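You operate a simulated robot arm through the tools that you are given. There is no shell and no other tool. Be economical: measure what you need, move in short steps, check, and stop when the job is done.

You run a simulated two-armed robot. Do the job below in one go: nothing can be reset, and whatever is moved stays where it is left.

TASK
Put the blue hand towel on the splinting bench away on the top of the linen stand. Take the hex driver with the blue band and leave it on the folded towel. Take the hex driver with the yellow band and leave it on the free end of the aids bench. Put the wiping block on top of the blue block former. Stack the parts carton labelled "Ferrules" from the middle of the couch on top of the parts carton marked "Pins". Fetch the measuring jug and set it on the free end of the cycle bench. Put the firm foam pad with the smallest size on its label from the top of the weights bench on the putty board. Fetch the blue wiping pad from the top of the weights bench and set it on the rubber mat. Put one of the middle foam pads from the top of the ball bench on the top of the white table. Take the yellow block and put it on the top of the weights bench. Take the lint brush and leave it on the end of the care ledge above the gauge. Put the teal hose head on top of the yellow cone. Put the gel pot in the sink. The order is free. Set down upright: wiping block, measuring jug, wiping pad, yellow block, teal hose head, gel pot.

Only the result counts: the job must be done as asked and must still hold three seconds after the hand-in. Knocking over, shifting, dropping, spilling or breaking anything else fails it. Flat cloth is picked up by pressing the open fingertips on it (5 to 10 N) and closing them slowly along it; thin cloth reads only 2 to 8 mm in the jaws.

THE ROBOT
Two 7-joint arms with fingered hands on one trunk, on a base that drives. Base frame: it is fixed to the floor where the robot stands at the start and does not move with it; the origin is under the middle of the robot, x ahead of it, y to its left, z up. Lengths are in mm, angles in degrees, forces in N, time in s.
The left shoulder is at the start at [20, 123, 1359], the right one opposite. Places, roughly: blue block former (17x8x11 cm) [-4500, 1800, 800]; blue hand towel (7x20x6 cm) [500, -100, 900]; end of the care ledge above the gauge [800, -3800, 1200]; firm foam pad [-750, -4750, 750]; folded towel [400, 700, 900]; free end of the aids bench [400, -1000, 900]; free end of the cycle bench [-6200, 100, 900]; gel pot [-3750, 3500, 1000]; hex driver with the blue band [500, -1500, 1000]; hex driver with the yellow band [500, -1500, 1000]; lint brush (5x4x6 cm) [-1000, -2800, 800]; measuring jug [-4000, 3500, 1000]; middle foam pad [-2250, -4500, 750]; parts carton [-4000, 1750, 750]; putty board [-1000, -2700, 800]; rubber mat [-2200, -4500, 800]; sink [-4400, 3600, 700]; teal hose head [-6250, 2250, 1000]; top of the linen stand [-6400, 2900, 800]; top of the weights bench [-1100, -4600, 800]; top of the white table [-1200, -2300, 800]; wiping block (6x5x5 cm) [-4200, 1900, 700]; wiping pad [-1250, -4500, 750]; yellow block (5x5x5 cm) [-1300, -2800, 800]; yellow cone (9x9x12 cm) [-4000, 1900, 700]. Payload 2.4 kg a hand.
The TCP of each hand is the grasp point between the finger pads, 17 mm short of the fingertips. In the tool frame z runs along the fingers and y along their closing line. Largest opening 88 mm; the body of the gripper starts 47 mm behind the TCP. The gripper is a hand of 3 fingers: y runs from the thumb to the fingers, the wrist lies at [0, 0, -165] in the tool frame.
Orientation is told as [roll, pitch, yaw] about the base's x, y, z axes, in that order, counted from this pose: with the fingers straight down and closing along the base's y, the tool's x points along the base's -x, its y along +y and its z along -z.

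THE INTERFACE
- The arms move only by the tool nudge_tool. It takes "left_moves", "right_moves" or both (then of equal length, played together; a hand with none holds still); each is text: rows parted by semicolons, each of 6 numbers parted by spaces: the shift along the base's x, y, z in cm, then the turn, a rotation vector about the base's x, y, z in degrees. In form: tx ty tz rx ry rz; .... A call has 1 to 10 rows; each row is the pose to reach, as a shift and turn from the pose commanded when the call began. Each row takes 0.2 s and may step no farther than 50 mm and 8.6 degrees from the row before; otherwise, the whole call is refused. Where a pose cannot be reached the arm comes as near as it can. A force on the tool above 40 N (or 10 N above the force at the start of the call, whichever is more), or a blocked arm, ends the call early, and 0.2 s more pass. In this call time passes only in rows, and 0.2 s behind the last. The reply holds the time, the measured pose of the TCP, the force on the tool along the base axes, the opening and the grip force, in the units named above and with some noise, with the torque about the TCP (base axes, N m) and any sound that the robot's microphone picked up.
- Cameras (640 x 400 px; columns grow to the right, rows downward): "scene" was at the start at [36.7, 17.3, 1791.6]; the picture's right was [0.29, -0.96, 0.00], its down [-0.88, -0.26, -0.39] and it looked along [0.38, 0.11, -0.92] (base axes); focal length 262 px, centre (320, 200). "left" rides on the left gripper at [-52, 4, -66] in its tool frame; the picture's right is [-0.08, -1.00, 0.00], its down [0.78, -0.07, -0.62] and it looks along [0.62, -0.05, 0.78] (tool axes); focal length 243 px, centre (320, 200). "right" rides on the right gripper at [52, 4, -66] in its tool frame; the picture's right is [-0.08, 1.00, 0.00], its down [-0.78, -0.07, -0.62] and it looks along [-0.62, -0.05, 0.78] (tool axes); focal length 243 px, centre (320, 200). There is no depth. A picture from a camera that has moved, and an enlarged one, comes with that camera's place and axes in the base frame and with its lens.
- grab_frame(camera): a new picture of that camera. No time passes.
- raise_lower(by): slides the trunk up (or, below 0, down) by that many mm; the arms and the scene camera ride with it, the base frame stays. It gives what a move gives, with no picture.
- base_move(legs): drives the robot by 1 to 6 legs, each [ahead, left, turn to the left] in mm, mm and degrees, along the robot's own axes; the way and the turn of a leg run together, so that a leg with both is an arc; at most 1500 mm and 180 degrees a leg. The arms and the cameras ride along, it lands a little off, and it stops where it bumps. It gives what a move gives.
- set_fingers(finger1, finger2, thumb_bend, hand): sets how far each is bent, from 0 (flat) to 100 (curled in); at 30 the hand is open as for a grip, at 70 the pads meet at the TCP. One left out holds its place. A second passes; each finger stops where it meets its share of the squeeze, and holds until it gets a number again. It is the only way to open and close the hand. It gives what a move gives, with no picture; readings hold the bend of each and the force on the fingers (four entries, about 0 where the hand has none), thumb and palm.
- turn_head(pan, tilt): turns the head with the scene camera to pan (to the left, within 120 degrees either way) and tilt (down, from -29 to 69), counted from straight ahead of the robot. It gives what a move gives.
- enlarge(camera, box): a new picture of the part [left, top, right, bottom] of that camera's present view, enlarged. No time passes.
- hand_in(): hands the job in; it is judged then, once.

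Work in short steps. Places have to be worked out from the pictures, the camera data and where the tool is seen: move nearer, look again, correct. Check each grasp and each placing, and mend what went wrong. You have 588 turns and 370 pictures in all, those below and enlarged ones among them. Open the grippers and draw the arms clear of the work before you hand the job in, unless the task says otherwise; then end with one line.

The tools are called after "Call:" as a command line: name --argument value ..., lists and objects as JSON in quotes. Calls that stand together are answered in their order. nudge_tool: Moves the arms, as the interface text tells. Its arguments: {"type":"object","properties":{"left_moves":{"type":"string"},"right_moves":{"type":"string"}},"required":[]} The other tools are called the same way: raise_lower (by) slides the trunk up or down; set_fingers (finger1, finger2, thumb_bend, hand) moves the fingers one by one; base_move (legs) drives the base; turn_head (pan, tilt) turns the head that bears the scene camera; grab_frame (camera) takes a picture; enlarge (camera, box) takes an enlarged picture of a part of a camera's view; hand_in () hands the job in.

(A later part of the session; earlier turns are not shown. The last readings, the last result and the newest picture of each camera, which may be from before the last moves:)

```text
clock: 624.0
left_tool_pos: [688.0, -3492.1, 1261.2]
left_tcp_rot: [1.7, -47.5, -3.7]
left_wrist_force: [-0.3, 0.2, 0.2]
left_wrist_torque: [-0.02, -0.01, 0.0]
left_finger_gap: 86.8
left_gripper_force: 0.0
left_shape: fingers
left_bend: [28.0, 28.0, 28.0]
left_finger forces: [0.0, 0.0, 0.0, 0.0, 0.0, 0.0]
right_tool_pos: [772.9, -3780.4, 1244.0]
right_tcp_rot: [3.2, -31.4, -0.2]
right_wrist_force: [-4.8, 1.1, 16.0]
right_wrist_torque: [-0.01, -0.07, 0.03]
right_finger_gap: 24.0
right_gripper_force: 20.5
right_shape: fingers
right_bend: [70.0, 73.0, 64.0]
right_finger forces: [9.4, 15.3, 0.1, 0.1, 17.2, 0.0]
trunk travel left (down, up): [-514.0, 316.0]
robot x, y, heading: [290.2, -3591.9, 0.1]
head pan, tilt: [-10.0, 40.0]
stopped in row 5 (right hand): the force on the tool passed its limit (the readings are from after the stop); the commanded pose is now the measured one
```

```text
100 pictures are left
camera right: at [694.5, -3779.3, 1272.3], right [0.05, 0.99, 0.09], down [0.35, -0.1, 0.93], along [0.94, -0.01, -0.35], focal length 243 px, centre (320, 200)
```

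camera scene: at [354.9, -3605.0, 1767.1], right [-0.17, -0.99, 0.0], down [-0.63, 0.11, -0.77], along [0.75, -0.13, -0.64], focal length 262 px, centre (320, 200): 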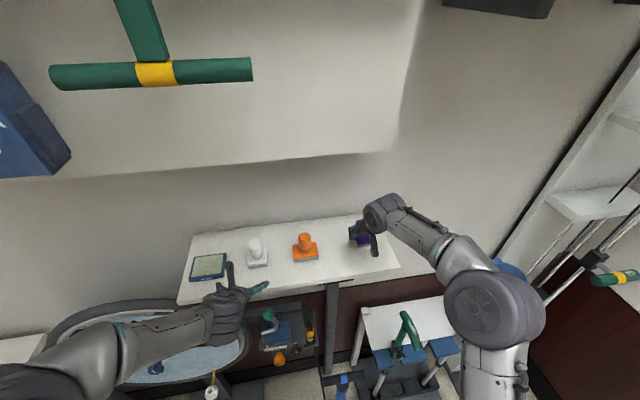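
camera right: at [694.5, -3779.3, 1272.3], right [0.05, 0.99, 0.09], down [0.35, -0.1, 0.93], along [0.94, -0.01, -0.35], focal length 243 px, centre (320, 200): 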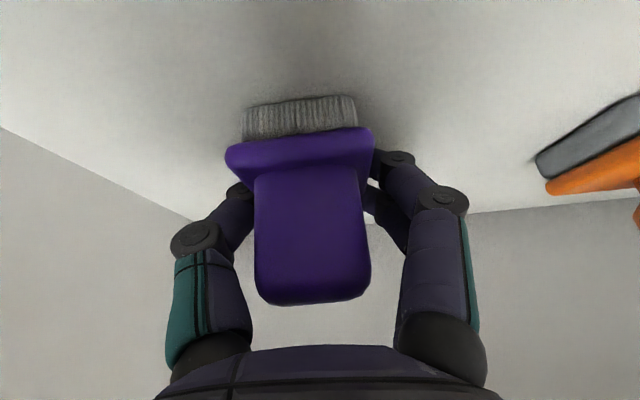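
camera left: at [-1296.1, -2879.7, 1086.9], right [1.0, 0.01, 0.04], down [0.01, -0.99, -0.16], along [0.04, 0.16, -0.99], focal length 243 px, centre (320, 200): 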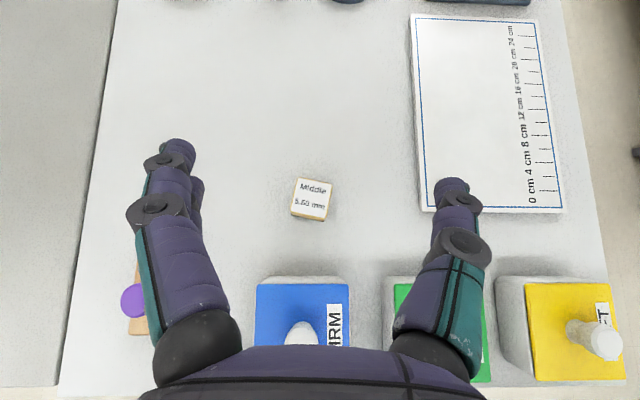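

Contact. Ease up a touch, release, and withdraw along the axis.

Call:
nudge_tool --right_moves "0 0 0.3 0 0 0"

Call:
set_fingers --hand "right" --finger1 52 --finger2 52 --thumb_bend 52

Call:
nudge_tool --right_moves "0 0 0.5 0 0 0"

Call:
set_fingers --hand "right" --finger1 34 --finger2 34 --thumb_bend 34

Call:
nudge_tool --right_moves "-0.8 0 1.4 0 0 0; -2 0 3.4 0 0 0; -3.5 0 6 0 0 0; -6 0 9 0 0 0; -9 0 12 0 0 0; -12 0 13 0 0 0"

Call:
grab_frame --camera "scene"

```text
clock: 624.4
left_tool_pos: [688.5, -3492.6, 1261.2]
left_tcp_rot: [1.5, -47.4, -3.8]
left_wrist_force: [0.4, 0.3, 0.6]
left_wrist_torque: [-0.01, 0.03, -0.03]
left_finger_gap: 86.9
left_gripper_force: 0.1
left_shape: fingers
left_bend: [28.0, 28.0, 28.0]
left_finger forces: [0.0, 0.1, 0.0, 0.0, 0.0, 0.0]
right_tool_pos: [772.4, -3780.9, 1244.2]
right_tcp_rot: [3.2, -31.0, -0.1]
right_wrist_force: [-3.9, 0.5, 7.2]
right_wrist_torque: [-0.06, -0.01, 0.03]
right_finger_gap: 24.1
right_gripper_force: 17.5
right_shape: fingers
right_bend: [69.0, 72.0, 65.0]
right_finger forces: [9.4, 10.3, 0.0, 0.0, 16.1, 0.0]
trunk travel left (down, up): [-514.0, 316.0]
robot x, y, heading: [289.5, -3591.8, 0.2]
head pan, tilt: [-10.0, 40.0]
```

```text
clock: 625.4
left_tool_pos: [689.1, -3491.9, 1261.0]
left_tcp_rot: [1.6, -47.4, -3.8]
left_wrist_force: [-0.8, -0.4, 0.3]
left_wrist_torque: [0.03, 0.02, -0.03]
left_finger_gap: 86.8
left_gripper_force: 0.0
left_shape: fingers
left_bend: [28.0, 28.0, 28.0]
left_finger forces: [0.1, 0.0, 0.0, 0.0, 0.0, 0.1]
right_tool_pos: [773.3, -3782.2, 1244.6]
right_tcp_rot: [3.1, -31.2, -0.3]
right_wrist_force: [-2.3, -0.4, 13.4]
right_wrist_torque: [0.16, -0.18, 0.04]
right_finger_gap: 35.2
right_gripper_force: 6.9
right_shape: fingers
right_bend: [52.0, 65.0, 52.0]
right_finger forces: [0.0, 13.8, 0.1, 0.0, 0.0, 0.0]
trunk travel left (down, up): [-514.0, 316.0]
robot x, y, heading: [287.5, -3592.2, 0.2]
head pan, tilt: [-10.0, 40.0]
```

```text
clock: 625.8
left_tool_pos: [690.3, -3492.0, 1260.2]
left_tcp_rot: [1.6, -47.3, -3.8]
left_wrist_force: [-0.3, 0.6, -0.3]
left_wrist_torque: [-0.02, 0.03, 0.02]
left_finger_gap: 86.9
left_gripper_force: 0.1
left_shape: fingers
left_bend: [28.0, 28.0, 28.0]
left_finger forces: [0.1, 0.1, 0.0, 0.0, 0.1, 0.0]
right_tool_pos: [773.8, -3781.7, 1248.6]
right_tcp_rot: [3.2, -30.8, -0.3]
right_wrist_force: [0.3, -0.1, 0.0]
right_wrist_torque: [0.01, 0.02, 0.02]
right_finger_gap: 35.0
right_gripper_force: 0.1
right_shape: fingers
right_bend: [52.0, 52.0, 52.0]
right_finger forces: [0.1, 0.0, 0.1, 0.0, 0.0, 0.0]
trunk travel left (down, up): [-514.0, 316.0]
robot x, y, heading: [287.6, -3590.4, -0.0]
head pan, tilt: [-10.0, 40.0]
```

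```text
clock: 626.8
left_tool_pos: [690.1, -3493.8, 1260.8]
left_tcp_rot: [1.7, -47.4, -3.7]
left_wrist_force: [0.5, -1.2, -0.1]
left_wrist_torque: [0.02, 0.04, 0.03]
left_finger_gap: 86.9
left_gripper_force: 0.0
left_shape: fingers
left_bend: [28.0, 28.0, 28.0]
left_finger forces: [0.0, 0.1, 0.1, 0.1, 0.0, 0.0]
right_tool_pos: [774.7, -3780.7, 1250.1]
right_tcp_rot: [3.2, -31.0, -0.2]
right_wrist_force: [-0.1, 0.1, 0.8]
right_wrist_torque: [0.0, 0.03, 0.02]
right_finger_gap: 75.3
right_gripper_force: 0.1
right_shape: fingers
right_bend: [34.0, 34.0, 34.0]
right_finger forces: [0.0, 0.0, 0.0, 0.1, 0.1, 0.0]
trunk travel left (down, up): [-514.0, 316.0]
robot x, y, heading: [286.5, -3591.9, 0.1]
head pan, tilt: [-10.0, 40.0]
```

```text
clock: 628.2
left_tool_pos: [690.6, -3495.0, 1260.8]
left_tcp_rot: [1.7, -47.4, -4.0]
left_wrist_force: [-0.1, -0.7, 0.7]
left_wrist_torque: [0.02, -0.01, 0.0]
left_finger_gap: 86.9
left_gripper_force: 0.0
left_shape: fingers
left_bend: [28.0, 28.0, 28.0]
left_finger forces: [0.0, 0.0, 0.0, 0.0, 0.1, 0.1]
right_tool_pos: [654.1, -3784.0, 1378.8]
right_tcp_rot: [3.2, -30.9, -0.3]
right_wrist_force: [-0.1, -0.3, 1.0]
right_wrist_torque: [0.01, 0.0, -0.04]
right_finger_gap: 75.4
right_gripper_force: 0.0
right_shape: fingers
right_bend: [34.0, 34.0, 34.0]
right_finger forces: [0.1, 0.0, 0.0, 0.0, 0.1, 0.1]
trunk travel left (down, up): [-514.0, 316.0]
robot x, y, heading: [290.6, -3588.9, 0.1]
head pan, tilt: [-10.0, 40.0]
```

```text
99 pictures are left
camera scene: at [353.5, -3607.5, 1767.1], right [-0.17, -0.99, 0.0], down [-0.63, 0.11, -0.77], along [0.75, -0.13, -0.64], focal length 262 px, centre (320, 200)
```

scene: 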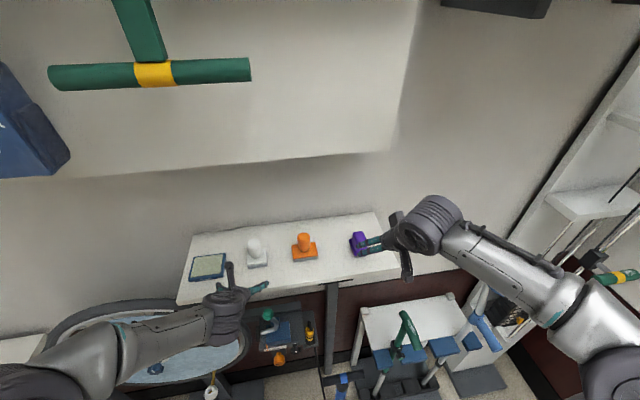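

Lint brush stands on the ledge end above the gauge. Now go around to the east end of the weights bench for the 6.00 mm firm pad.

Call:
base_move --legs '[[-240, 0, 0], [0, 0, 180], [0, 500, 0]]'

Call:
turn_head --pan 40 --tilt 40

Call:
grab_frame --camera "scene"

```text
clock: 639.9
left_tool_pos: [-341.8, -4198.6, 1260.2]
left_tcp_rot: [1.5, -47.4, 177.0]
left_wrist_force: [0.5, -0.7, 0.2]
left_wrist_torque: [-0.03, 0.01, -0.01]
left_finger_gap: 87.1
left_gripper_force: 0.2
left_shape: fingers
left_bend: [28.0, 28.0, 28.0]
left_finger forces: [0.1, 0.0, 0.0, 0.0, 0.1, 0.0]
right_tool_pos: [-309.6, -3909.1, 1379.7]
right_tcp_rot: [3.3, -31.0, -179.3]
right_wrist_force: [-1.0, -0.8, 1.0]
right_wrist_torque: [0.01, 0.02, -0.02]
right_finger_gap: 75.3
right_gripper_force: 0.1
right_shape: fingers
right_bend: [34.0, 34.0, 34.0]
right_finger forces: [0.0, 0.1, 0.0, 0.1, 0.0, 0.0]
trunk travel left (down, up): [-514.0, 316.0]
robot x, y, heading: [58.9, -4095.3, -178.8]
head pan, tilt: [-10.0, 40.0]
```

```text
clock: 641.0
left_tool_pos: [-340.7, -4198.7, 1260.1]
left_tcp_rot: [1.7, -47.5, 177.0]
left_wrist_force: [0.3, -0.3, -0.1]
left_wrist_torque: [0.04, 0.02, -0.02]
left_finger_gap: 87.0
left_gripper_force: 0.0
left_shape: fingers
left_bend: [28.0, 28.0, 28.0]
left_finger forces: [0.0, 0.0, 0.0, 0.1, 0.0, 0.1]
right_tool_pos: [-308.5, -3909.0, 1379.8]
right_tcp_rot: [3.2, -31.0, -179.3]
right_wrist_force: [-0.3, 0.6, 0.0]
right_wrist_torque: [-0.01, -0.01, 0.05]
right_finger_gap: 75.6
right_gripper_force: 0.0
right_shape: fingers
right_bend: [34.0, 34.0, 34.0]
right_finger forces: [0.1, 0.0, 0.0, 0.0, 0.0, 0.0]
trunk travel left (down, up): [-514.0, 316.0]
robot x, y, heading: [57.2, -4090.0, -179.0]
head pan, tilt: [40.0, 40.0]
```

```text
98 pictures are left
camera scene: at [14.5, -4149.1, 1767.2], right [-0.66, 0.76, 0.0], down [0.49, 0.42, -0.77], along [-0.58, -0.5, -0.64], focal length 262 px, centre (320, 200)
```

scene: 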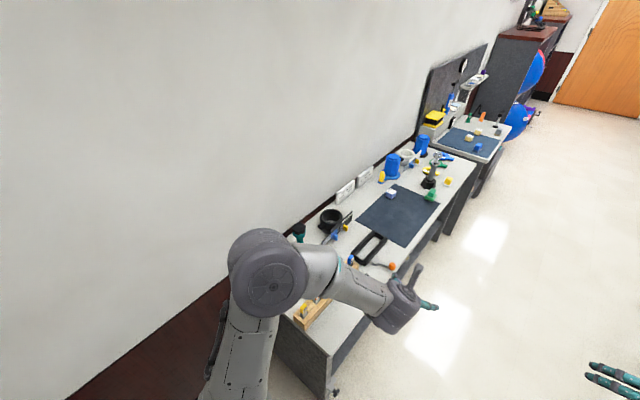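

Call:
base_move --legs '[[0, 330, -1]]'

Call:
turn_head --pan 10 --tilt 55

Call:
grab_frame --camera "scene"

Call:
grab_frame --camera "left"

```text
clock: 643.2
left_tool_pos: [-340.3, -4522.3, 1260.6]
left_tcp_rot: [1.7, -47.4, 176.0]
left_wrist_force: [-0.5, -0.5, 0.0]
left_wrist_torque: [-0.01, 0.01, -0.03]
left_finger_gap: 86.8
left_gripper_force: 0.1
left_shape: fingers
left_bend: [28.0, 28.0, 28.0]
left_finger forces: [0.0, 0.0, 0.0, 0.0, 0.0, 0.0]
right_tool_pos: [-302.1, -4233.0, 1379.2]
right_tcp_rot: [3.1, -31.0, 179.6]
right_wrist_force: [-1.0, -0.3, -0.6]
right_wrist_torque: [-0.02, -0.02, -0.03]
right_finger_gap: 75.6
right_gripper_force: 0.0
right_shape: fingers
right_bend: [34.0, 34.0, 34.0]
right_finger forces: [0.0, 0.1, 0.1, 0.1, 0.1, 0.0]
trunk travel left (down, up): [-514.0, 316.0]
robot x, y, heading: [58.3, -4424.8, 180.0]
head pan, tilt: [40.0, 40.0]
```

```text
clock: 644.2
left_tool_pos: [-339.8, -4522.8, 1261.1]
left_tcp_rot: [1.6, -47.4, 176.0]
left_wrist_force: [-0.7, 0.1, 0.1]
left_wrist_torque: [0.01, 0.0, -0.01]
left_finger_gap: 87.2
left_gripper_force: 0.0
left_shape: fingers
left_bend: [28.0, 28.0, 28.0]
left_finger forces: [0.1, 0.0, 0.1, 0.0, 0.0, 0.1]
right_tool_pos: [-303.0, -4233.1, 1378.9]
right_tcp_rot: [3.1, -31.1, 179.6]
right_wrist_force: [-0.3, -0.9, 0.3]
right_wrist_torque: [-0.02, 0.01, 0.0]
right_finger_gap: 75.5
right_gripper_force: 0.1
right_shape: fingers
right_bend: [34.0, 34.0, 34.0]
right_finger forces: [0.0, 0.1, 0.1, 0.1, 0.0, 0.0]
trunk travel left (down, up): [-514.0, 316.0]
robot x, y, heading: [60.7, -4423.4, 180.0]
head pan, tilt: [10.0, 55.0]
```

```text
97 pictures are left
camera scene: at [10.3, -4437.5, 1746.5], right [-0.17, 0.98, 0.0], down [0.81, 0.14, -0.57], along [-0.57, -0.1, -0.82], focal length 262 px, centre (320, 200)
```

scene: 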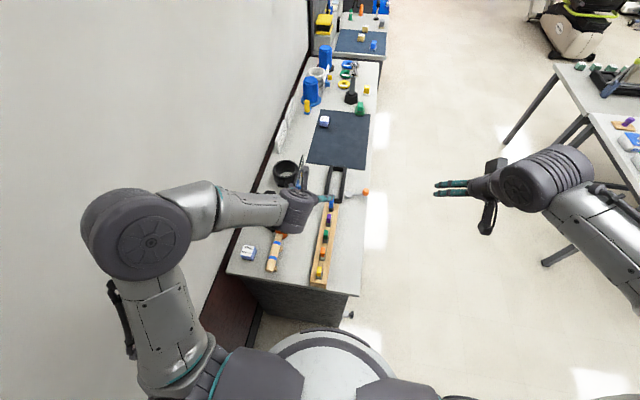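

```text
96 pictures are left
camera left: at [-328.1, -4524.3, 1346.3], right [-0.01, 1.0, 0.04], down [0.99, 0.01, -0.15], along [-0.16, 0.04, -0.99], focal length 243 px, centre (320, 200)
```

left: 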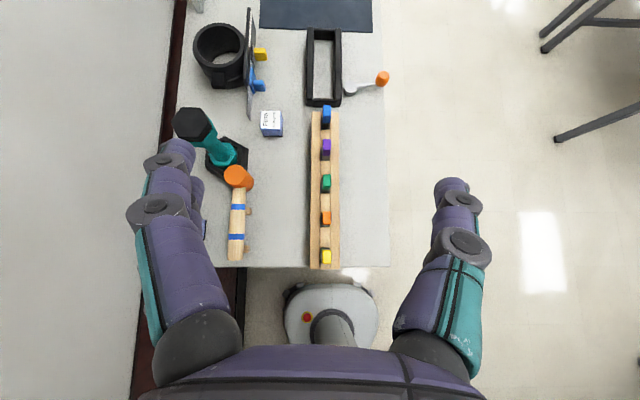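

Call:
enlarge --camera "scene" --box '[210, 220, 310, 290]'

```text
5.71 times, centred on (260, 255) of scene
camera zoom: at [10.3, -4437.5, 1746.5], right [-0.17, 0.98, 0.0], down [0.81, 0.14, -0.57], along [-0.57, -0.1, -0.82], focal length 1500 px, centre (663, -114)
```

zoom: 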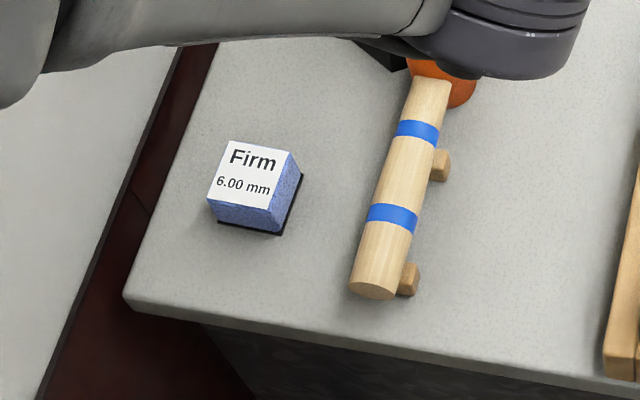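

The pad (6.00 mm) lies at ≈[-351,-4777] with ~40 mm gaps around it. Lower the trunk 300 and reach left with the left hand, tilt 30°.

Call:
raise_lower --by -300

Call:
nudge_tool --left_moves "0.5 -4 0 0 -6 0; 1 -8 0 0 -12 0; 1.5 -12 0 0 -17 0; 2 -16 0 0 -17 0; 2.5 -20 -1 0 -17 0; 3 -23.5 -2 0 -17 0; 3.4 -25.5 -4 0 -17 0"

Call:
grab_frame --camera "left"

Call:
grab_frame --camera "scene"

```text
clock: 647.2
left_tool_pos: [-340.4, -4521.5, 960.7]
left_tcp_rot: [1.6, -47.4, 175.9]
left_wrist_force: [-0.4, -0.3, -0.4]
left_wrist_torque: [0.01, 0.01, 0.06]
left_finger_gap: 87.0
left_gripper_force: 0.1
left_shape: fingers
left_bend: [28.0, 28.0, 28.0]
left_finger forces: [0.1, 0.0, 0.1, 0.1, 0.0, 0.0]
right_tool_pos: [-303.3, -4232.6, 1078.1]
right_tcp_rot: [3.2, -31.0, 179.5]
right_wrist_force: [-0.6, -0.1, -0.2]
right_wrist_torque: [-0.01, 0.02, 0.01]
right_finger_gap: 75.5
right_gripper_force: 0.1
right_shape: fingers
right_bend: [34.0, 34.0, 34.0]
right_finger forces: [0.1, 0.0, 0.0, 0.0, 0.1, 0.2]
trunk travel left (down, up): [-214.0, 616.0]
robot x, y, heading: [65.0, -4423.6, 179.8]
head pan, tilt: [10.0, 55.0]
```

```text
clock: 649.0
left_tool_pos: [-337.5, -4743.2, 923.3]
left_tcp_rot: [0.6, -30.4, 173.9]
left_wrist_force: [0.8, 0.4, 0.2]
left_wrist_torque: [-0.02, -0.04, 0.0]
left_finger_gap: 86.8
left_gripper_force: 0.2
left_shape: fingers
left_bend: [28.0, 28.0, 28.0]
left_finger forces: [0.1, 0.1, 0.0, 0.0, 0.0, 0.0]
right_tool_pos: [-307.4, -4199.1, 1079.0]
right_tcp_rot: [3.6, -31.2, 176.7]
right_wrist_force: [-0.2, 1.0, 0.3]
right_wrist_torque: [-0.04, -0.02, 0.02]
right_finger_gap: 75.5
right_gripper_force: 0.0
right_shape: fingers
right_bend: [34.0, 34.0, 34.0]
right_finger forces: [0.0, 0.0, 0.1, 0.0, 0.1, 0.1]
trunk travel left (down, up): [-214.0, 616.0]
robot x, y, heading: [41.4, -4410.7, 177.6]
head pan, tilt: [10.0, 55.0]
stopped in row 7 (left hand): the arm was blocked; the commanded pose is now the measured one
```

```text
94 pictures are left
camera left: at [-350.4, -4743.8, 1009.2], right [0.03, 1.0, 0.03], down [0.99, -0.03, 0.14], along [0.14, 0.03, -0.99], focal length 243 px, centre (320, 200)
```

left: 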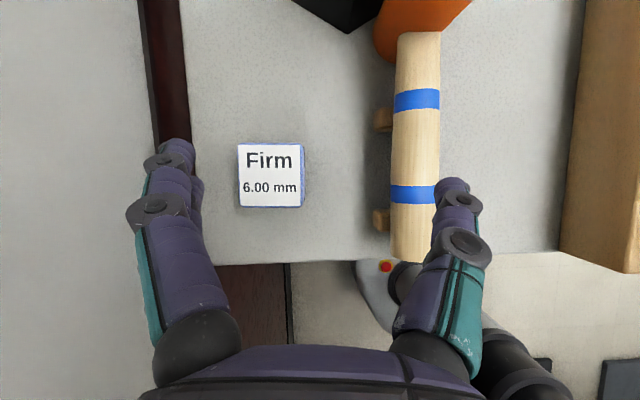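

```text
93 pictures are left
camera scene: at [-4.1, -4412.0, 1446.6], right [-0.13, 0.99, -0.01], down [0.81, 0.1, -0.58], along [-0.57, -0.08, -0.82], focal length 262 px, centre (320, 200)
```

scene: 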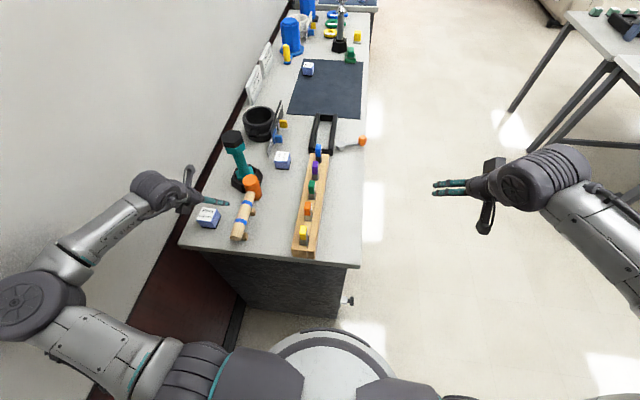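

The elbow met the wall. Retract the hand, turn the base 20° left so the arm can reach nearly straight, and retry.

Call:
nudge_tool --left_moves "0 4 0 0 0 0; 0 8 1 0 0 0; 0 12 2 0 0 0; 0 16 3 0 0 0; 0 20 4 0 0 0"

Call:
base_move --legs '[[-20, -15, 22]]'

Call:
grab_frame --camera "left"

Call:
grab_frame --camera "scene"

```text
clock: 650.2
left_tool_pos: [-339.0, -4549.3, 960.5]
left_tcp_rot: [0.0, -30.4, 174.3]
left_wrist_force: [-0.3, 0.3, 0.4]
left_wrist_torque: [-0.01, 0.01, 0.01]
left_finger_gap: 87.1
left_gripper_force: 0.0
left_shape: fingers
left_bend: [28.0, 28.0, 28.0]
left_finger forces: [0.0, 0.0, 0.1, 0.0, 0.1, 0.0]
right_tool_pos: [-310.6, -4207.6, 1079.6]
right_tcp_rot: [3.1, -31.0, 177.0]
right_wrist_force: [-0.2, 1.2, 0.5]
right_wrist_torque: [0.03, 0.02, -0.01]
right_finger_gap: 75.4
right_gripper_force: 0.0
right_shape: fingers
right_bend: [34.0, 34.0, 34.0]
right_finger forces: [0.0, 0.0, 0.1, 0.1, 0.0, 0.1]
trunk travel left (down, up): [-214.0, 616.0]
robot x, y, heading: [46.3, -4410.6, 177.2]
head pan, tilt: [10.0, 55.0]
```

```text
clock: 651.7
left_tool_pos: [-243.9, -4665.5, 960.2]
left_tcp_rot: [0.0, -30.4, -163.8]
left_wrist_force: [0.1, 0.6, -0.3]
left_wrist_torque: [0.03, 0.0, 0.04]
left_finger_gap: 86.9
left_gripper_force: 0.1
left_shape: fingers
left_bend: [28.0, 28.0, 28.0]
left_finger forces: [0.1, 0.1, 0.1, 0.0, 0.0, 0.0]
right_tool_pos: [-344.2, -4338.5, 1079.6]
right_tcp_rot: [3.1, -31.0, -161.1]
right_wrist_force: [-0.2, -0.6, -0.4]
right_wrist_torque: [0.0, -0.01, 0.01]
right_finger_gap: 75.4
right_gripper_force: 0.1
right_shape: fingers
right_bend: [34.0, 34.0, 34.0]
right_finger forces: [0.0, 0.0, 0.0, 0.0, 0.0, 0.0]
trunk travel left (down, up): [-214.0, 616.0]
robot x, y, heading: [65.0, -4397.2, -161.0]
head pan, tilt: [10.0, 55.0]
```

```text
92 pictures are left
camera left: at [-254.4, -4671.6, 1045.5], right [-0.35, 0.94, 0.04], down [0.93, 0.34, 0.14], along [0.12, 0.09, -0.99], focal length 243 px, centre (320, 200)
```

left: 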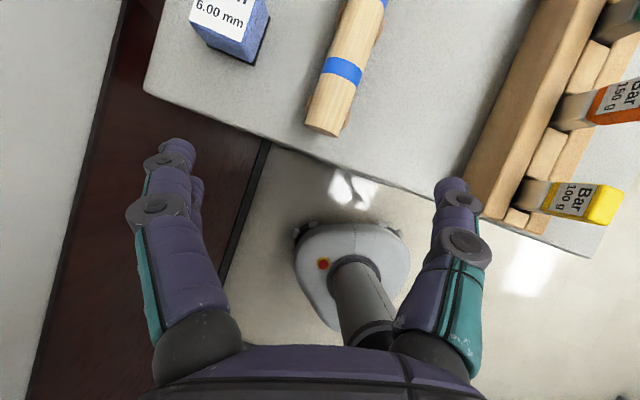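

```text
91 pictures are left
camera scene: at [18.6, -4425.1, 1446.5], right [-0.49, 0.87, 0.0], down [0.72, 0.4, -0.57], along [-0.5, -0.28, -0.82], focal length 262 px, centre (320, 200)
```

scene: 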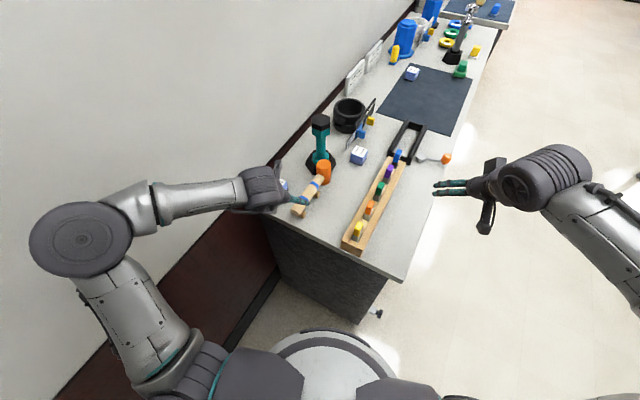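

Extend the arm: first west, then south, which draws the elbow inward.

Call:
nudge_tool --left_moves "-3.5 0 0 0 0 -3; -7 0 0 0 0 -6; -10 0 0 0 0 -8; -10 -3 0 0 0 -8; -10 -6 0 0 0 -8; -10 -9 -1 0 0 -8; -10 -10.8 -2 0 0 -8"

Call:
grab_frame --camera "left"

Call:
grab_frame --camera "scene"

```text
clock: 653.3
left_tool_pos: [-343.8, -4774.3, 938.7]
left_tcp_rot: [-0.1, -30.4, -171.7]
left_wrist_force: [0.1, -0.3, -0.9]
left_wrist_torque: [0.04, -0.01, -0.03]
left_finger_gap: 87.1
left_gripper_force: 0.1
left_shape: fingers
left_bend: [28.0, 28.0, 28.0]
left_finger forces: [0.0, 0.0, 0.1, 0.0, 0.1, 0.1]
right_tool_pos: [-344.3, -4336.9, 1078.5]
right_tcp_rot: [3.1, -31.0, -161.1]
right_wrist_force: [0.3, -0.4, -0.2]
right_wrist_torque: [0.03, 0.01, -0.01]
right_finger_gap: 75.6
right_gripper_force: 0.1
right_shape: fingers
right_bend: [34.0, 34.0, 34.0]
right_finger forces: [0.1, 0.0, 0.1, 0.1, 0.0, 0.1]
trunk travel left (down, up): [-214.0, 616.0]
robot x, y, heading: [65.1, -4394.6, -160.7]
head pan, tilt: [10.0, 55.0]
```

```text
90 pictures are left
camera left: at [-355.1, -4778.7, 1025.3], right [-0.21, 0.98, 0.04], down [0.97, 0.21, 0.14], along [0.13, 0.07, -0.99], focal length 243 px, centre (320, 200)
```

left: 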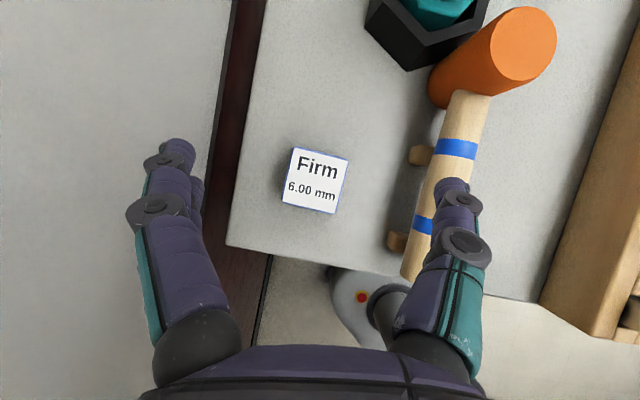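

```text
89 pictures are left
camera scene: at [18.5, -4425.3, 1446.5], right [-0.49, 0.87, 0.0], down [0.72, 0.4, -0.57], along [-0.5, -0.28, -0.82], focal length 262 px, centre (320, 200)
```

scene: 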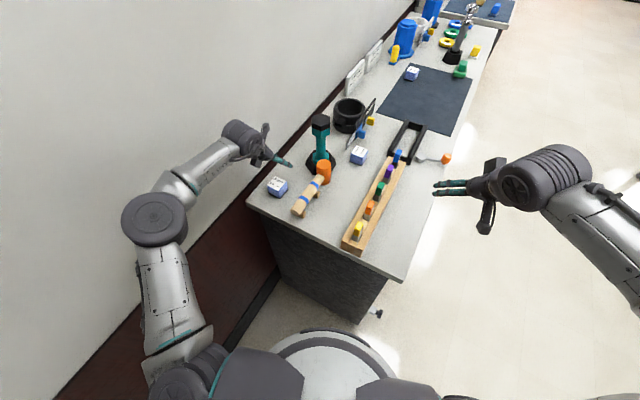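

Hand is right above the pad. Yaw −7° to square up and descend.

Call:
nudge_tool --left_moves "0 0 -3 0 0 -4; 0 0.2 -6 0 0 -7; 0 0.2 -9 0 0 -7; 0 0.2 -11 0 0 -7; 0 0.2 -12.2 0 0 -7"

Call:
grab_frame --camera "left"

```text
clock: 654.5
left_tool_pos: [-344.4, -4771.4, 817.5]
left_tcp_rot: [0.1, -30.4, -178.9]
left_wrist_force: [0.2, -0.6, 1.0]
left_wrist_torque: [-0.03, 0.0, 0.0]
left_finger_gap: 87.2
left_gripper_force: 1.0
left_shape: fingers
left_bend: [28.0, 28.0, 28.0]
left_finger forces: [0.0, 1.4, 0.1, 0.1, 0.1, 0.0]
right_tool_pos: [-343.5, -4337.3, 1078.4]
right_tcp_rot: [3.2, -31.0, -161.2]
right_wrist_force: [0.0, -0.4, 0.4]
right_wrist_torque: [-0.02, -0.02, -0.02]
right_finger_gap: 75.4
right_gripper_force: 0.1
right_shape: fingers
right_bend: [34.0, 34.0, 34.0]
right_finger forces: [0.0, 0.0, 0.1, 0.0, 0.0, 0.0]
trunk travel left (down, up): [-214.0, 616.0]
robot x, y, heading: [61.9, -4397.3, -160.8]
head pan, tilt: [10.0, 55.0]
```

```text
88 pictures are left
camera left: at [-356.0, -4774.8, 903.5], right [-0.09, 0.99, 0.04], down [0.99, 0.09, 0.14], along [0.14, 0.05, -0.99], focal length 243 px, centre (320, 200)
```

left: 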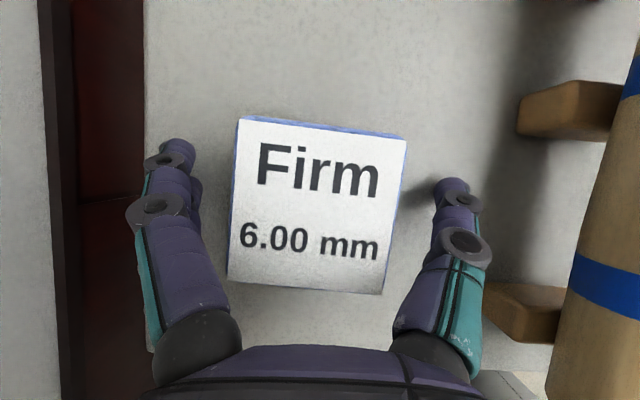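

Pad is between the fingers. Close and lift.

Call:
nudge_tool --left_moves "0 0 0.4 0 0 0"

Call:
set_fingers --hand "left" --finger1 70 --finger2 70 --thumb_bend 70

Call:
nudge_tool --left_moves "0 0 1 0 0 0; 0 0 3 0 0 0; 0 0 6.5 0 0 0; 0 0 10 0 0 0; 0 0 13 0 0 0"

Call:
grab_frame --camera "left"

```text
clock: 654.9
left_tool_pos: [-344.6, -4772.0, 822.4]
left_tcp_rot: [0.0, -30.4, -178.7]
left_wrist_force: [-0.4, 0.9, -0.1]
left_wrist_torque: [-0.02, -0.04, 0.02]
left_finger_gap: 87.3
left_gripper_force: 0.1
left_shape: fingers
left_bend: [28.0, 28.0, 28.0]
left_finger forces: [0.0, 0.1, 0.0, 0.0, 0.0, 0.0]
right_tool_pos: [-344.3, -4337.0, 1079.1]
right_tcp_rot: [3.2, -31.0, -161.1]
right_wrist_force: [0.5, -0.4, -0.4]
right_wrist_torque: [0.0, 0.0, 0.02]
right_finger_gap: 75.4
right_gripper_force: 0.1
right_shape: fingers
right_bend: [34.0, 34.0, 34.0]
right_finger forces: [0.0, 0.1, 0.0, 0.0, 0.0, 0.0]
trunk travel left (down, up): [-214.0, 616.0]
robot x, y, heading: [64.1, -4398.5, -160.5]
head pan, tilt: [10.0, 55.0]
```

```text
clock: 655.9
left_tool_pos: [-344.7, -4772.2, 822.3]
left_tcp_rot: [0.1, -30.6, -178.7]
left_wrist_force: [-2.0, -4.5, 15.6]
left_wrist_torque: [-0.57, 0.08, -0.07]
left_finger_gap: 36.2
left_gripper_force: 17.7
left_shape: fingers
left_bend: [53.0, 55.0, 58.0]
left_finger forces: [7.4, 18.4, 0.1, 0.1, 10.0, 0.1]
right_tool_pos: [-343.5, -4336.3, 1080.1]
right_tcp_rot: [3.1, -31.1, -161.1]
right_wrist_force: [0.3, 0.4, -0.3]
right_wrist_torque: [-0.03, 0.0, -0.02]
right_finger_gap: 75.4
right_gripper_force: 0.1
right_shape: fingers
right_bend: [34.0, 34.0, 34.0]
right_finger forces: [0.0, 0.1, 0.0, 0.0, 0.0, 0.0]
trunk travel left (down, up): [-214.0, 616.0]
robot x, y, heading: [66.0, -4397.8, -160.7]
head pan, tilt: [10.0, 55.0]
```

```text
clock: 657.1
left_tool_pos: [-343.7, -4772.1, 951.5]
left_tcp_rot: [0.0, -30.4, -178.8]
left_wrist_force: [-0.5, -1.1, -0.9]
left_wrist_torque: [-0.04, 0.01, 0.01]
left_finger_gap: 36.7
left_gripper_force: 12.5
left_shape: fingers
left_bend: [55.0, 55.0, 58.0]
left_finger forces: [5.9, 6.5, 0.0, 0.0, 12.5, 0.1]
right_tool_pos: [-344.3, -4337.2, 1079.5]
right_tcp_rot: [3.2, -31.1, -161.1]
right_wrist_force: [-0.3, -0.4, 0.6]
right_wrist_torque: [0.0, -0.02, 0.0]
right_finger_gap: 75.3
right_gripper_force: 0.1
right_shape: fingers
right_bend: [34.0, 34.0, 34.0]
right_finger forces: [0.1, 0.0, 0.0, 0.0, 0.1, 0.0]
trunk travel left (down, up): [-214.0, 616.0]
robot x, y, heading: [66.0, -4397.4, -160.8]
head pan, tilt: [10.0, 55.0]
```

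```text
87 pictures are left
camera left: at [-355.9, -4775.1, 1037.6], right [-0.09, 0.99, 0.04], down [0.99, 0.09, 0.14], along [0.14, 0.06, -0.99], focal length 243 px, centre (320, 200)
```

left: 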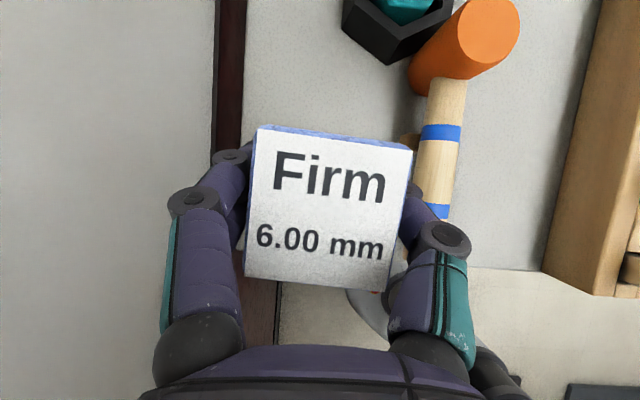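

Firm 6.00 mm pad in hand. Retract the arm from the corner first.

Call:
nudge_tool --left_moves "0 3.5 0 0 0 3; 0 7 1 0 0 6; 0 10.5 2 0 0 8; 3 13 3 0 0 12; 6 15 4 0 0 15; 9 16 5 0 0 15"

Call:
base_move --legs '[[-120, 0, 0], [0, -300, -19]]'

Call:
grab_frame --camera "scene"

```text
clock: 658.5
left_tool_pos: [-252.4, -4611.3, 1002.5]
left_tcp_rot: [0.1, -30.4, -163.8]
left_wrist_force: [0.0, 0.0, 0.3]
left_wrist_torque: [-0.02, 0.0, 0.02]
left_finger_gap: 36.2
left_gripper_force: 12.8
left_shape: fingers
left_bend: [55.0, 55.0, 58.0]
left_finger forces: [6.0, 6.4, 0.0, 0.1, 12.4, 0.0]
right_tool_pos: [-343.5, -4336.6, 1080.4]
right_tcp_rot: [3.2, -31.1, -161.1]
right_wrist_force: [-0.6, 0.0, 0.2]
right_wrist_torque: [0.0, -0.02, -0.03]
right_finger_gap: 75.5
right_gripper_force: 0.1
right_shape: fingers
right_bend: [34.0, 34.0, 34.0]
right_finger forces: [0.0, 0.0, 0.0, 0.0, 0.0, 0.0]
trunk travel left (down, up): [-214.0, 616.0]
robot x, y, heading: [61.3, -4399.2, -160.9]
head pan, tilt: [10.0, 55.0]
```

```text
clock: 661.4
left_tool_pos: [-242.1, -4163.1, 1002.2]
left_tcp_rot: [0.0, -30.5, 177.1]
left_wrist_force: [0.3, 0.1, 0.7]
left_wrist_torque: [-0.01, 0.02, 0.0]
left_finger_gap: 36.3
left_gripper_force: 12.5
left_shape: fingers
left_bend: [55.0, 55.0, 58.0]
left_finger forces: [6.0, 6.4, 0.1, 0.0, 12.3, 0.0]
right_tool_pos: [-239.5, -3873.5, 1078.7]
right_tcp_rot: [3.1, -30.9, 179.7]
right_wrist_force: [0.7, -0.2, 0.8]
right_wrist_torque: [-0.02, 0.01, 0.01]
right_finger_gap: 75.4
right_gripper_force: 0.1
right_shape: fingers
right_bend: [34.0, 34.0, 34.0]
right_finger forces: [0.1, 0.0, 0.0, 0.1, 0.0, 0.0]
trunk travel left (down, up): [-214.0, 616.0]
robot x, y, heading: [125.7, -4064.8, -179.8]
head pan, tilt: [10.0, 55.0]
```

```text
86 pictures are left
camera scene: at [74.5, -4074.6, 1446.5], right [-0.18, 0.98, 0.0], down [0.81, 0.14, -0.57], along [-0.56, -0.1, -0.82], focal length 262 px, centre (320, 200)
```

scene: 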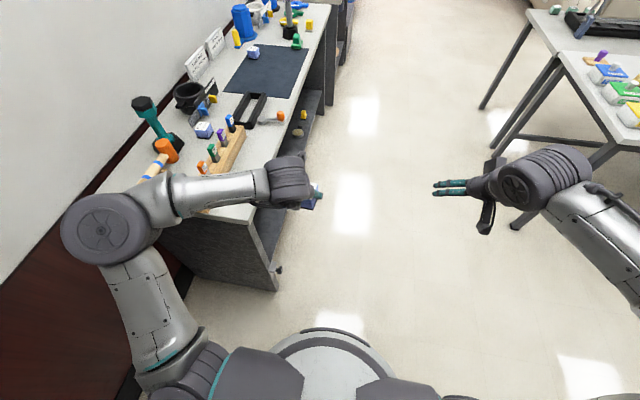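

Carry the pad to the white table: go north, west, then face the table.

Call:
base_move --legs '[[0, -460, 0], [1275, 0, 0], [0, 0, -90]]'

Call:
turn_head --pan 0 --tilt 38

Call:
grab_frame --camera "scene"

```text
clock: 674.0
left_tool_pos: [-1254.1, -3243.8, 1002.0]
left_tcp_rot: [0.0, -30.4, 87.9]
left_wrist_force: [-0.2, 0.3, -1.1]
left_wrist_torque: [-0.01, 0.01, 0.01]
left_finger_gap: 36.5
left_gripper_force: 12.5
left_shape: fingers
left_bend: [55.0, 55.0, 58.0]
left_finger forces: [6.0, 6.3, 0.0, 0.0, 12.5, 0.0]
right_tool_pos: [-963.3, -3242.3, 1078.2]
right_tcp_rot: [3.1, -30.9, 90.6]
right_wrist_force: [-0.4, -0.7, -0.1]
right_wrist_torque: [-0.02, -0.01, 0.01]
right_finger_gap: 75.6
right_gripper_force: 0.0
right_shape: fingers
right_bend: [34.0, 34.0, 34.0]
right_finger forces: [0.0, 0.0, 0.0, 0.0, 0.0, 0.1]
trunk travel left (down, up): [-214.0, 616.0]
robot x, y, heading: [-1148.5, -3611.0, 90.8]
head pan, tilt: [10.0, 55.0]
```

```text
clock: 674.8
left_tool_pos: [-1253.9, -3244.0, 1002.4]
left_tcp_rot: [0.2, -30.4, 87.9]
left_wrist_force: [-0.2, -0.2, -0.4]
left_wrist_torque: [-0.04, -0.01, 0.0]
left_finger_gap: 36.3
left_gripper_force: 12.0
left_shape: fingers
left_bend: [55.0, 55.0, 58.0]
left_finger forces: [5.9, 6.5, 0.0, 0.0, 12.3, 0.1]
right_tool_pos: [-962.9, -3244.0, 1078.3]
right_tcp_rot: [3.0, -31.0, 90.6]
right_wrist_force: [0.2, 0.8, -0.3]
right_wrist_torque: [-0.01, 0.01, 0.01]
right_finger_gap: 75.6
right_gripper_force: 0.1
right_shape: fingers
right_bend: [34.0, 34.0, 34.0]
right_finger forces: [0.1, 0.0, 0.1, 0.0, 0.0, 0.0]
trunk travel left (down, up): [-214.0, 616.0]
robot x, y, heading: [-1149.6, -3609.6, 91.1]
head pan, tilt: [0.0, 38.0]
```

```text
85 pictures are left
camera scene: at [-1148.5, -3544.0, 1470.1], right [1.0, 0.02, 0.0], down [0.01, -0.62, -0.79], along [-0.01, 0.79, -0.62], focal length 262 px, centre (320, 200)
```

scene: 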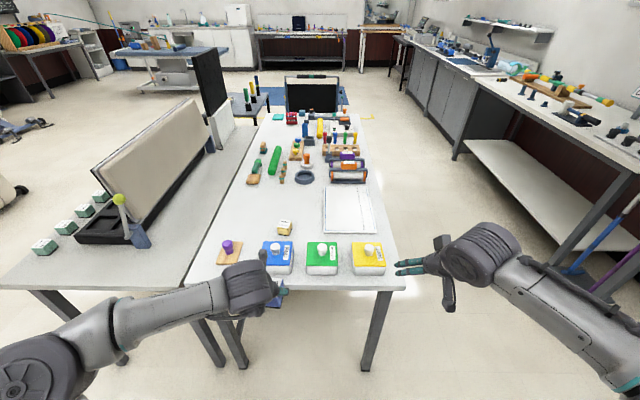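

Roll in to y≈-3262 and bring the pad over the putty board.

Call:
base_move --legs '[[346, 0, -1]]'

Call:
nudge_tool --left_moves "3.5 2 -1 0 0 0; 7 4 -2 0 0 0; 10.5 6 -3 0 0 0; 14 8 -4 0 0 0; 17.5 10 -5 0 0 0"

Call:
grab_frame --camera "left"

Call:
grab_frame --camera "scene"

```text
clock: 677.0
left_tool_pos: [-1248.0, -2895.1, 1001.4]
left_tcp_rot: [0.1, -30.4, 86.7]
left_wrist_force: [0.9, -1.1, 0.6]
left_wrist_torque: [0.02, 0.0, 0.01]
left_finger_gap: 36.3
left_gripper_force: 12.3
left_shape: fingers
left_bend: [55.0, 55.0, 58.0]
left_finger forces: [6.0, 6.4, 0.0, 0.0, 12.3, 0.1]
right_tool_pos: [-958.1, -2900.6, 1079.6]
right_tcp_rot: [3.1, -31.0, 89.4]
right_wrist_force: [0.3, -0.1, 0.4]
right_wrist_torque: [0.02, -0.01, 0.01]
right_finger_gap: 75.4
right_gripper_force: 0.0
right_shape: fingers
right_bend: [34.0, 34.0, 34.0]
right_finger forces: [0.1, 0.0, 0.0, 0.1, 0.0, 0.0]
trunk travel left (down, up): [-214.0, 616.0]
robot x, y, heading: [-1148.4, -3266.4, 89.8]
head pan, tilt: [0.0, 38.0]
```

```text
clock: 678.2
left_tool_pos: [-1072.2, -2795.6, 949.4]
left_tcp_rot: [0.2, -30.3, 86.6]
left_wrist_force: [-0.2, -0.7, 0.1]
left_wrist_torque: [0.03, -0.01, -0.01]
left_finger_gap: 36.5
left_gripper_force: 12.0
left_shape: fingers
left_bend: [55.0, 55.0, 58.0]
left_finger forces: [6.0, 6.4, 0.0, 0.1, 12.4, 0.0]
right_tool_pos: [-957.3, -2900.3, 1078.6]
right_tcp_rot: [3.1, -31.1, 89.4]
right_wrist_force: [0.0, -0.5, 0.1]
right_wrist_torque: [-0.02, 0.02, 0.01]
right_finger_gap: 75.3
right_gripper_force: 0.0
right_shape: fingers
right_bend: [34.0, 34.0, 34.0]
right_finger forces: [0.0, 0.0, 0.0, 0.0, 0.1, 0.1]
trunk travel left (down, up): [-214.0, 616.0]
robot x, y, heading: [-1150.9, -3262.0, 89.7]
head pan, tilt: [0.0, 38.0]
```

```text
84 pictures are left
camera left: at [-1076.4, -2782.4, 1035.8], right [1.0, 0.01, 0.04], down [0.01, -0.99, 0.14], along [0.04, -0.14, -0.99], focal length 243 px, centre (320, 200)
```

left: 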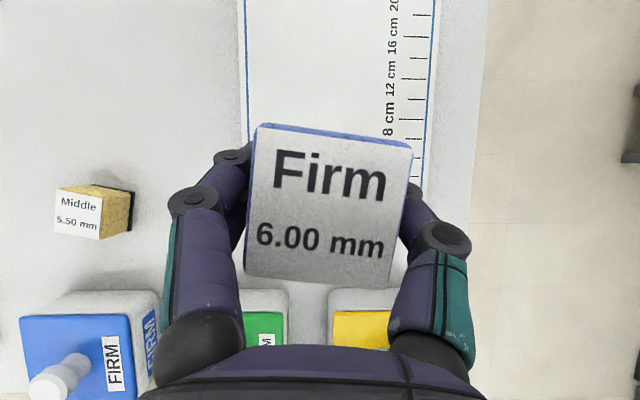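

```text
83 pictures are left
camera scene: at [-1148.1, -3197.4, 1470.1], right [1.0, -0.01, 0.0], down [0.0, -0.62, -0.79], along [0.0, 0.79, -0.62], focal length 262 px, centre (320, 200)
```

scene: 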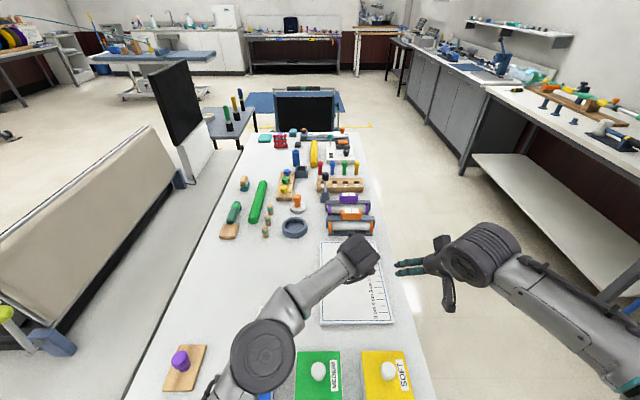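

Over the board. Move 15 mm further in and lower.

Call:
nudge_tool --left_moves "0.2 1.2 -3 0 0 0; 0.2 1.6 -7 0 0 0; 0.2 1.6 -10.5 0 0 0; 0.2 1.6 -13 0 0 0"

Call:
grab_frame --camera "left"

Call:
enlarge --camera "scene" --box '[280, 220, 420, 340]'

```text
clock: 679.2
left_tool_pos: [-1071.3, -2779.6, 820.0]
left_tcp_rot: [0.0, -30.3, 86.8]
left_wrist_force: [0.0, 0.3, 0.6]
left_wrist_torque: [0.0, -0.01, 0.0]
left_finger_gap: 36.3
left_gripper_force: 12.6
left_shape: fingers
left_bend: [55.0, 55.0, 58.0]
left_finger forces: [6.0, 6.3, 0.0, 0.1, 12.4, 0.1]
right_tool_pos: [-958.2, -2900.9, 1079.8]
right_tcp_rot: [3.1, -31.0, 89.4]
right_wrist_force: [0.0, -0.3, -0.3]
right_wrist_torque: [0.04, -0.03, 0.0]
right_finger_gap: 75.2
right_gripper_force: 0.1
right_shape: fingers
right_bend: [34.0, 34.0, 34.0]
right_finger forces: [0.0, 0.0, 0.1, 0.0, 0.1, 0.0]
trunk travel left (down, up): [-214.0, 616.0]
robot x, y, heading: [-1154.6, -3265.6, 90.0]
head pan, tilt: [0.0, 38.0]
```

```text
82 pictures are left
camera left: at [-1075.2, -2766.4, 905.6], right [1.0, 0.02, 0.04], down [0.01, -0.99, 0.14], along [0.04, -0.14, -0.99], focal length 243 px, centre (320, 200)
```

left: 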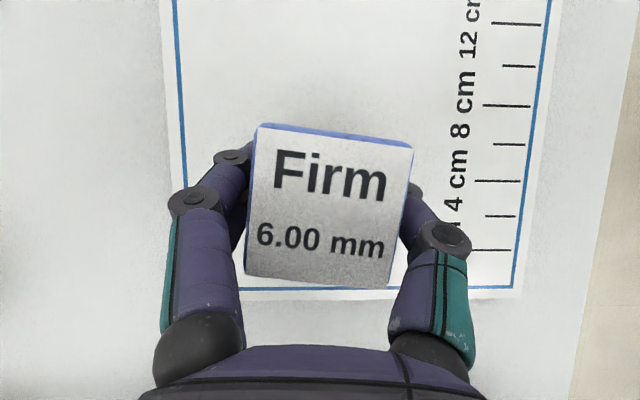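

```text
3.33 times, centred on (350, 280) of scene
camera zoom: at [-1148.8, -3197.2, 1470.1], right [1.0, -0.01, 0.0], down [0.0, -0.62, -0.79], along [0.0, 0.79, -0.62], focal length 875 px, centre (220, -67)
```

zoom: 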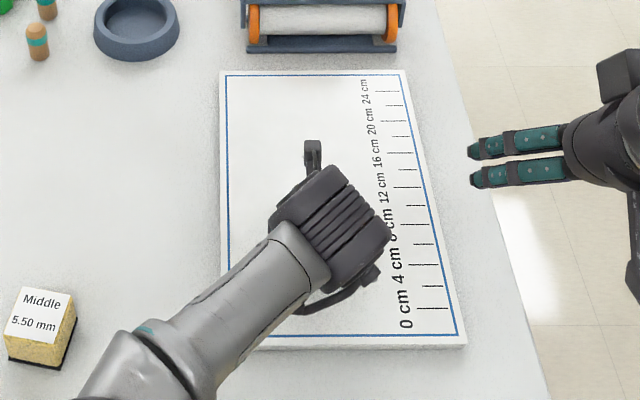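

Well inside the board. Lower to contact.

Call:
nudge_tool --left_moves "0 0 -0.8 0 0 0; 0 0 -1.2 0 0 0; 0 0 -1.6 0 0 0; 0 0 -2 0 0 0; 0 0 -2.4 0 0 0"

```text
clock: 680.5
left_tool_pos: [-1072.4, -2781.3, 798.4]
left_tcp_rot: [0.1, -30.3, 86.8]
left_wrist_force: [0.9, 0.2, 0.5]
left_wrist_torque: [-0.03, 0.02, 0.04]
left_finger_gap: 36.3
left_gripper_force: 12.3
left_shape: fingers
left_bend: [55.0, 55.0, 58.0]
left_finger forces: [6.0, 6.2, 0.1, 0.0, 12.4, 0.1]
right_tool_pos: [-958.6, -2901.5, 1079.2]
right_tcp_rot: [3.1, -31.1, 89.4]
right_wrist_force: [-0.1, -0.9, -0.7]
right_wrist_torque: [0.0, -0.01, 0.03]
right_finger_gap: 75.5
right_gripper_force: 0.2
right_shape: fingers
right_bend: [34.0, 34.0, 34.0]
right_finger forces: [0.0, 0.0, 0.0, 0.0, 0.0, 0.0]
trunk travel left (down, up): [-214.0, 616.0]
robot x, y, heading: [-1148.6, -3260.6, 89.8]
head pan, tilt: [0.0, 38.0]
```

Call:
nudge_tool --left_moves "0 0 -0.4 0 0 0; 0 0 -0.8 0 0 0; 0 0 -1.1 0 0 0; 0 0 -1.4 0 0 0"

Call:
grab_frame --camera "left"

```text
clock: 681.2
left_tool_pos: [-1072.8, -2780.9, 794.0]
left_tcp_rot: [0.1, -31.4, 86.6]
left_wrist_force: [-0.5, -2.9, 18.3]
left_wrist_torque: [-0.01, 0.49, 0.08]
left_finger_gap: 36.5
left_gripper_force: 22.1
left_shape: fingers
left_bend: [57.0, 65.0, 58.0]
left_finger forces: [6.2, 25.8, 0.0, 0.1, 12.8, 0.0]
left hand out of reach, approached as far as the arm can: row 2, 3
right_tool_pos: [-957.4, -2902.8, 1081.0]
right_tcp_rot: [3.1, -31.1, 89.5]
right_wrist_force: [0.5, -0.4, -0.3]
right_wrist_torque: [0.03, -0.03, -0.02]
right_finger_gap: 75.7
right_gripper_force: 0.0
right_shape: fingers
right_bend: [34.0, 34.0, 34.0]
right_finger forces: [0.0, 0.1, 0.1, 0.0, 0.0, 0.1]
trunk travel left (down, up): [-214.0, 616.0]
robot x, y, heading: [-1149.6, -3262.8, 89.7]
head pan, tilt: [0.0, 38.0]
stopped in row 3 (left hand): the force on the tool passed its limit (the readings are from after the stop); the commanded pose is now the measured one
```

```text
80 pictures are left
camera left: at [-1077.5, -2768.9, 880.2], right [1.0, 0.01, 0.04], down [0.01, -0.99, 0.12], along [0.04, -0.12, -0.99], focal length 243 px, centre (320, 200)
```

left: 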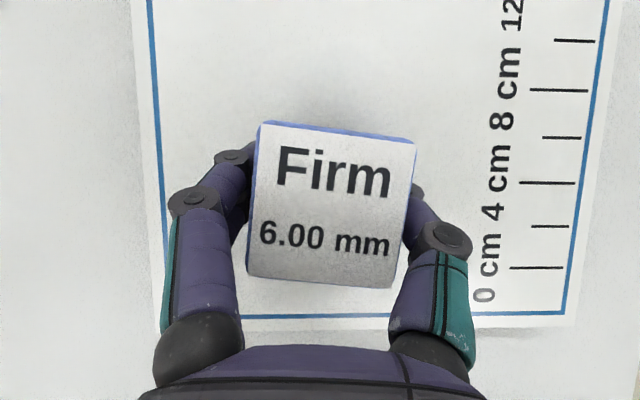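

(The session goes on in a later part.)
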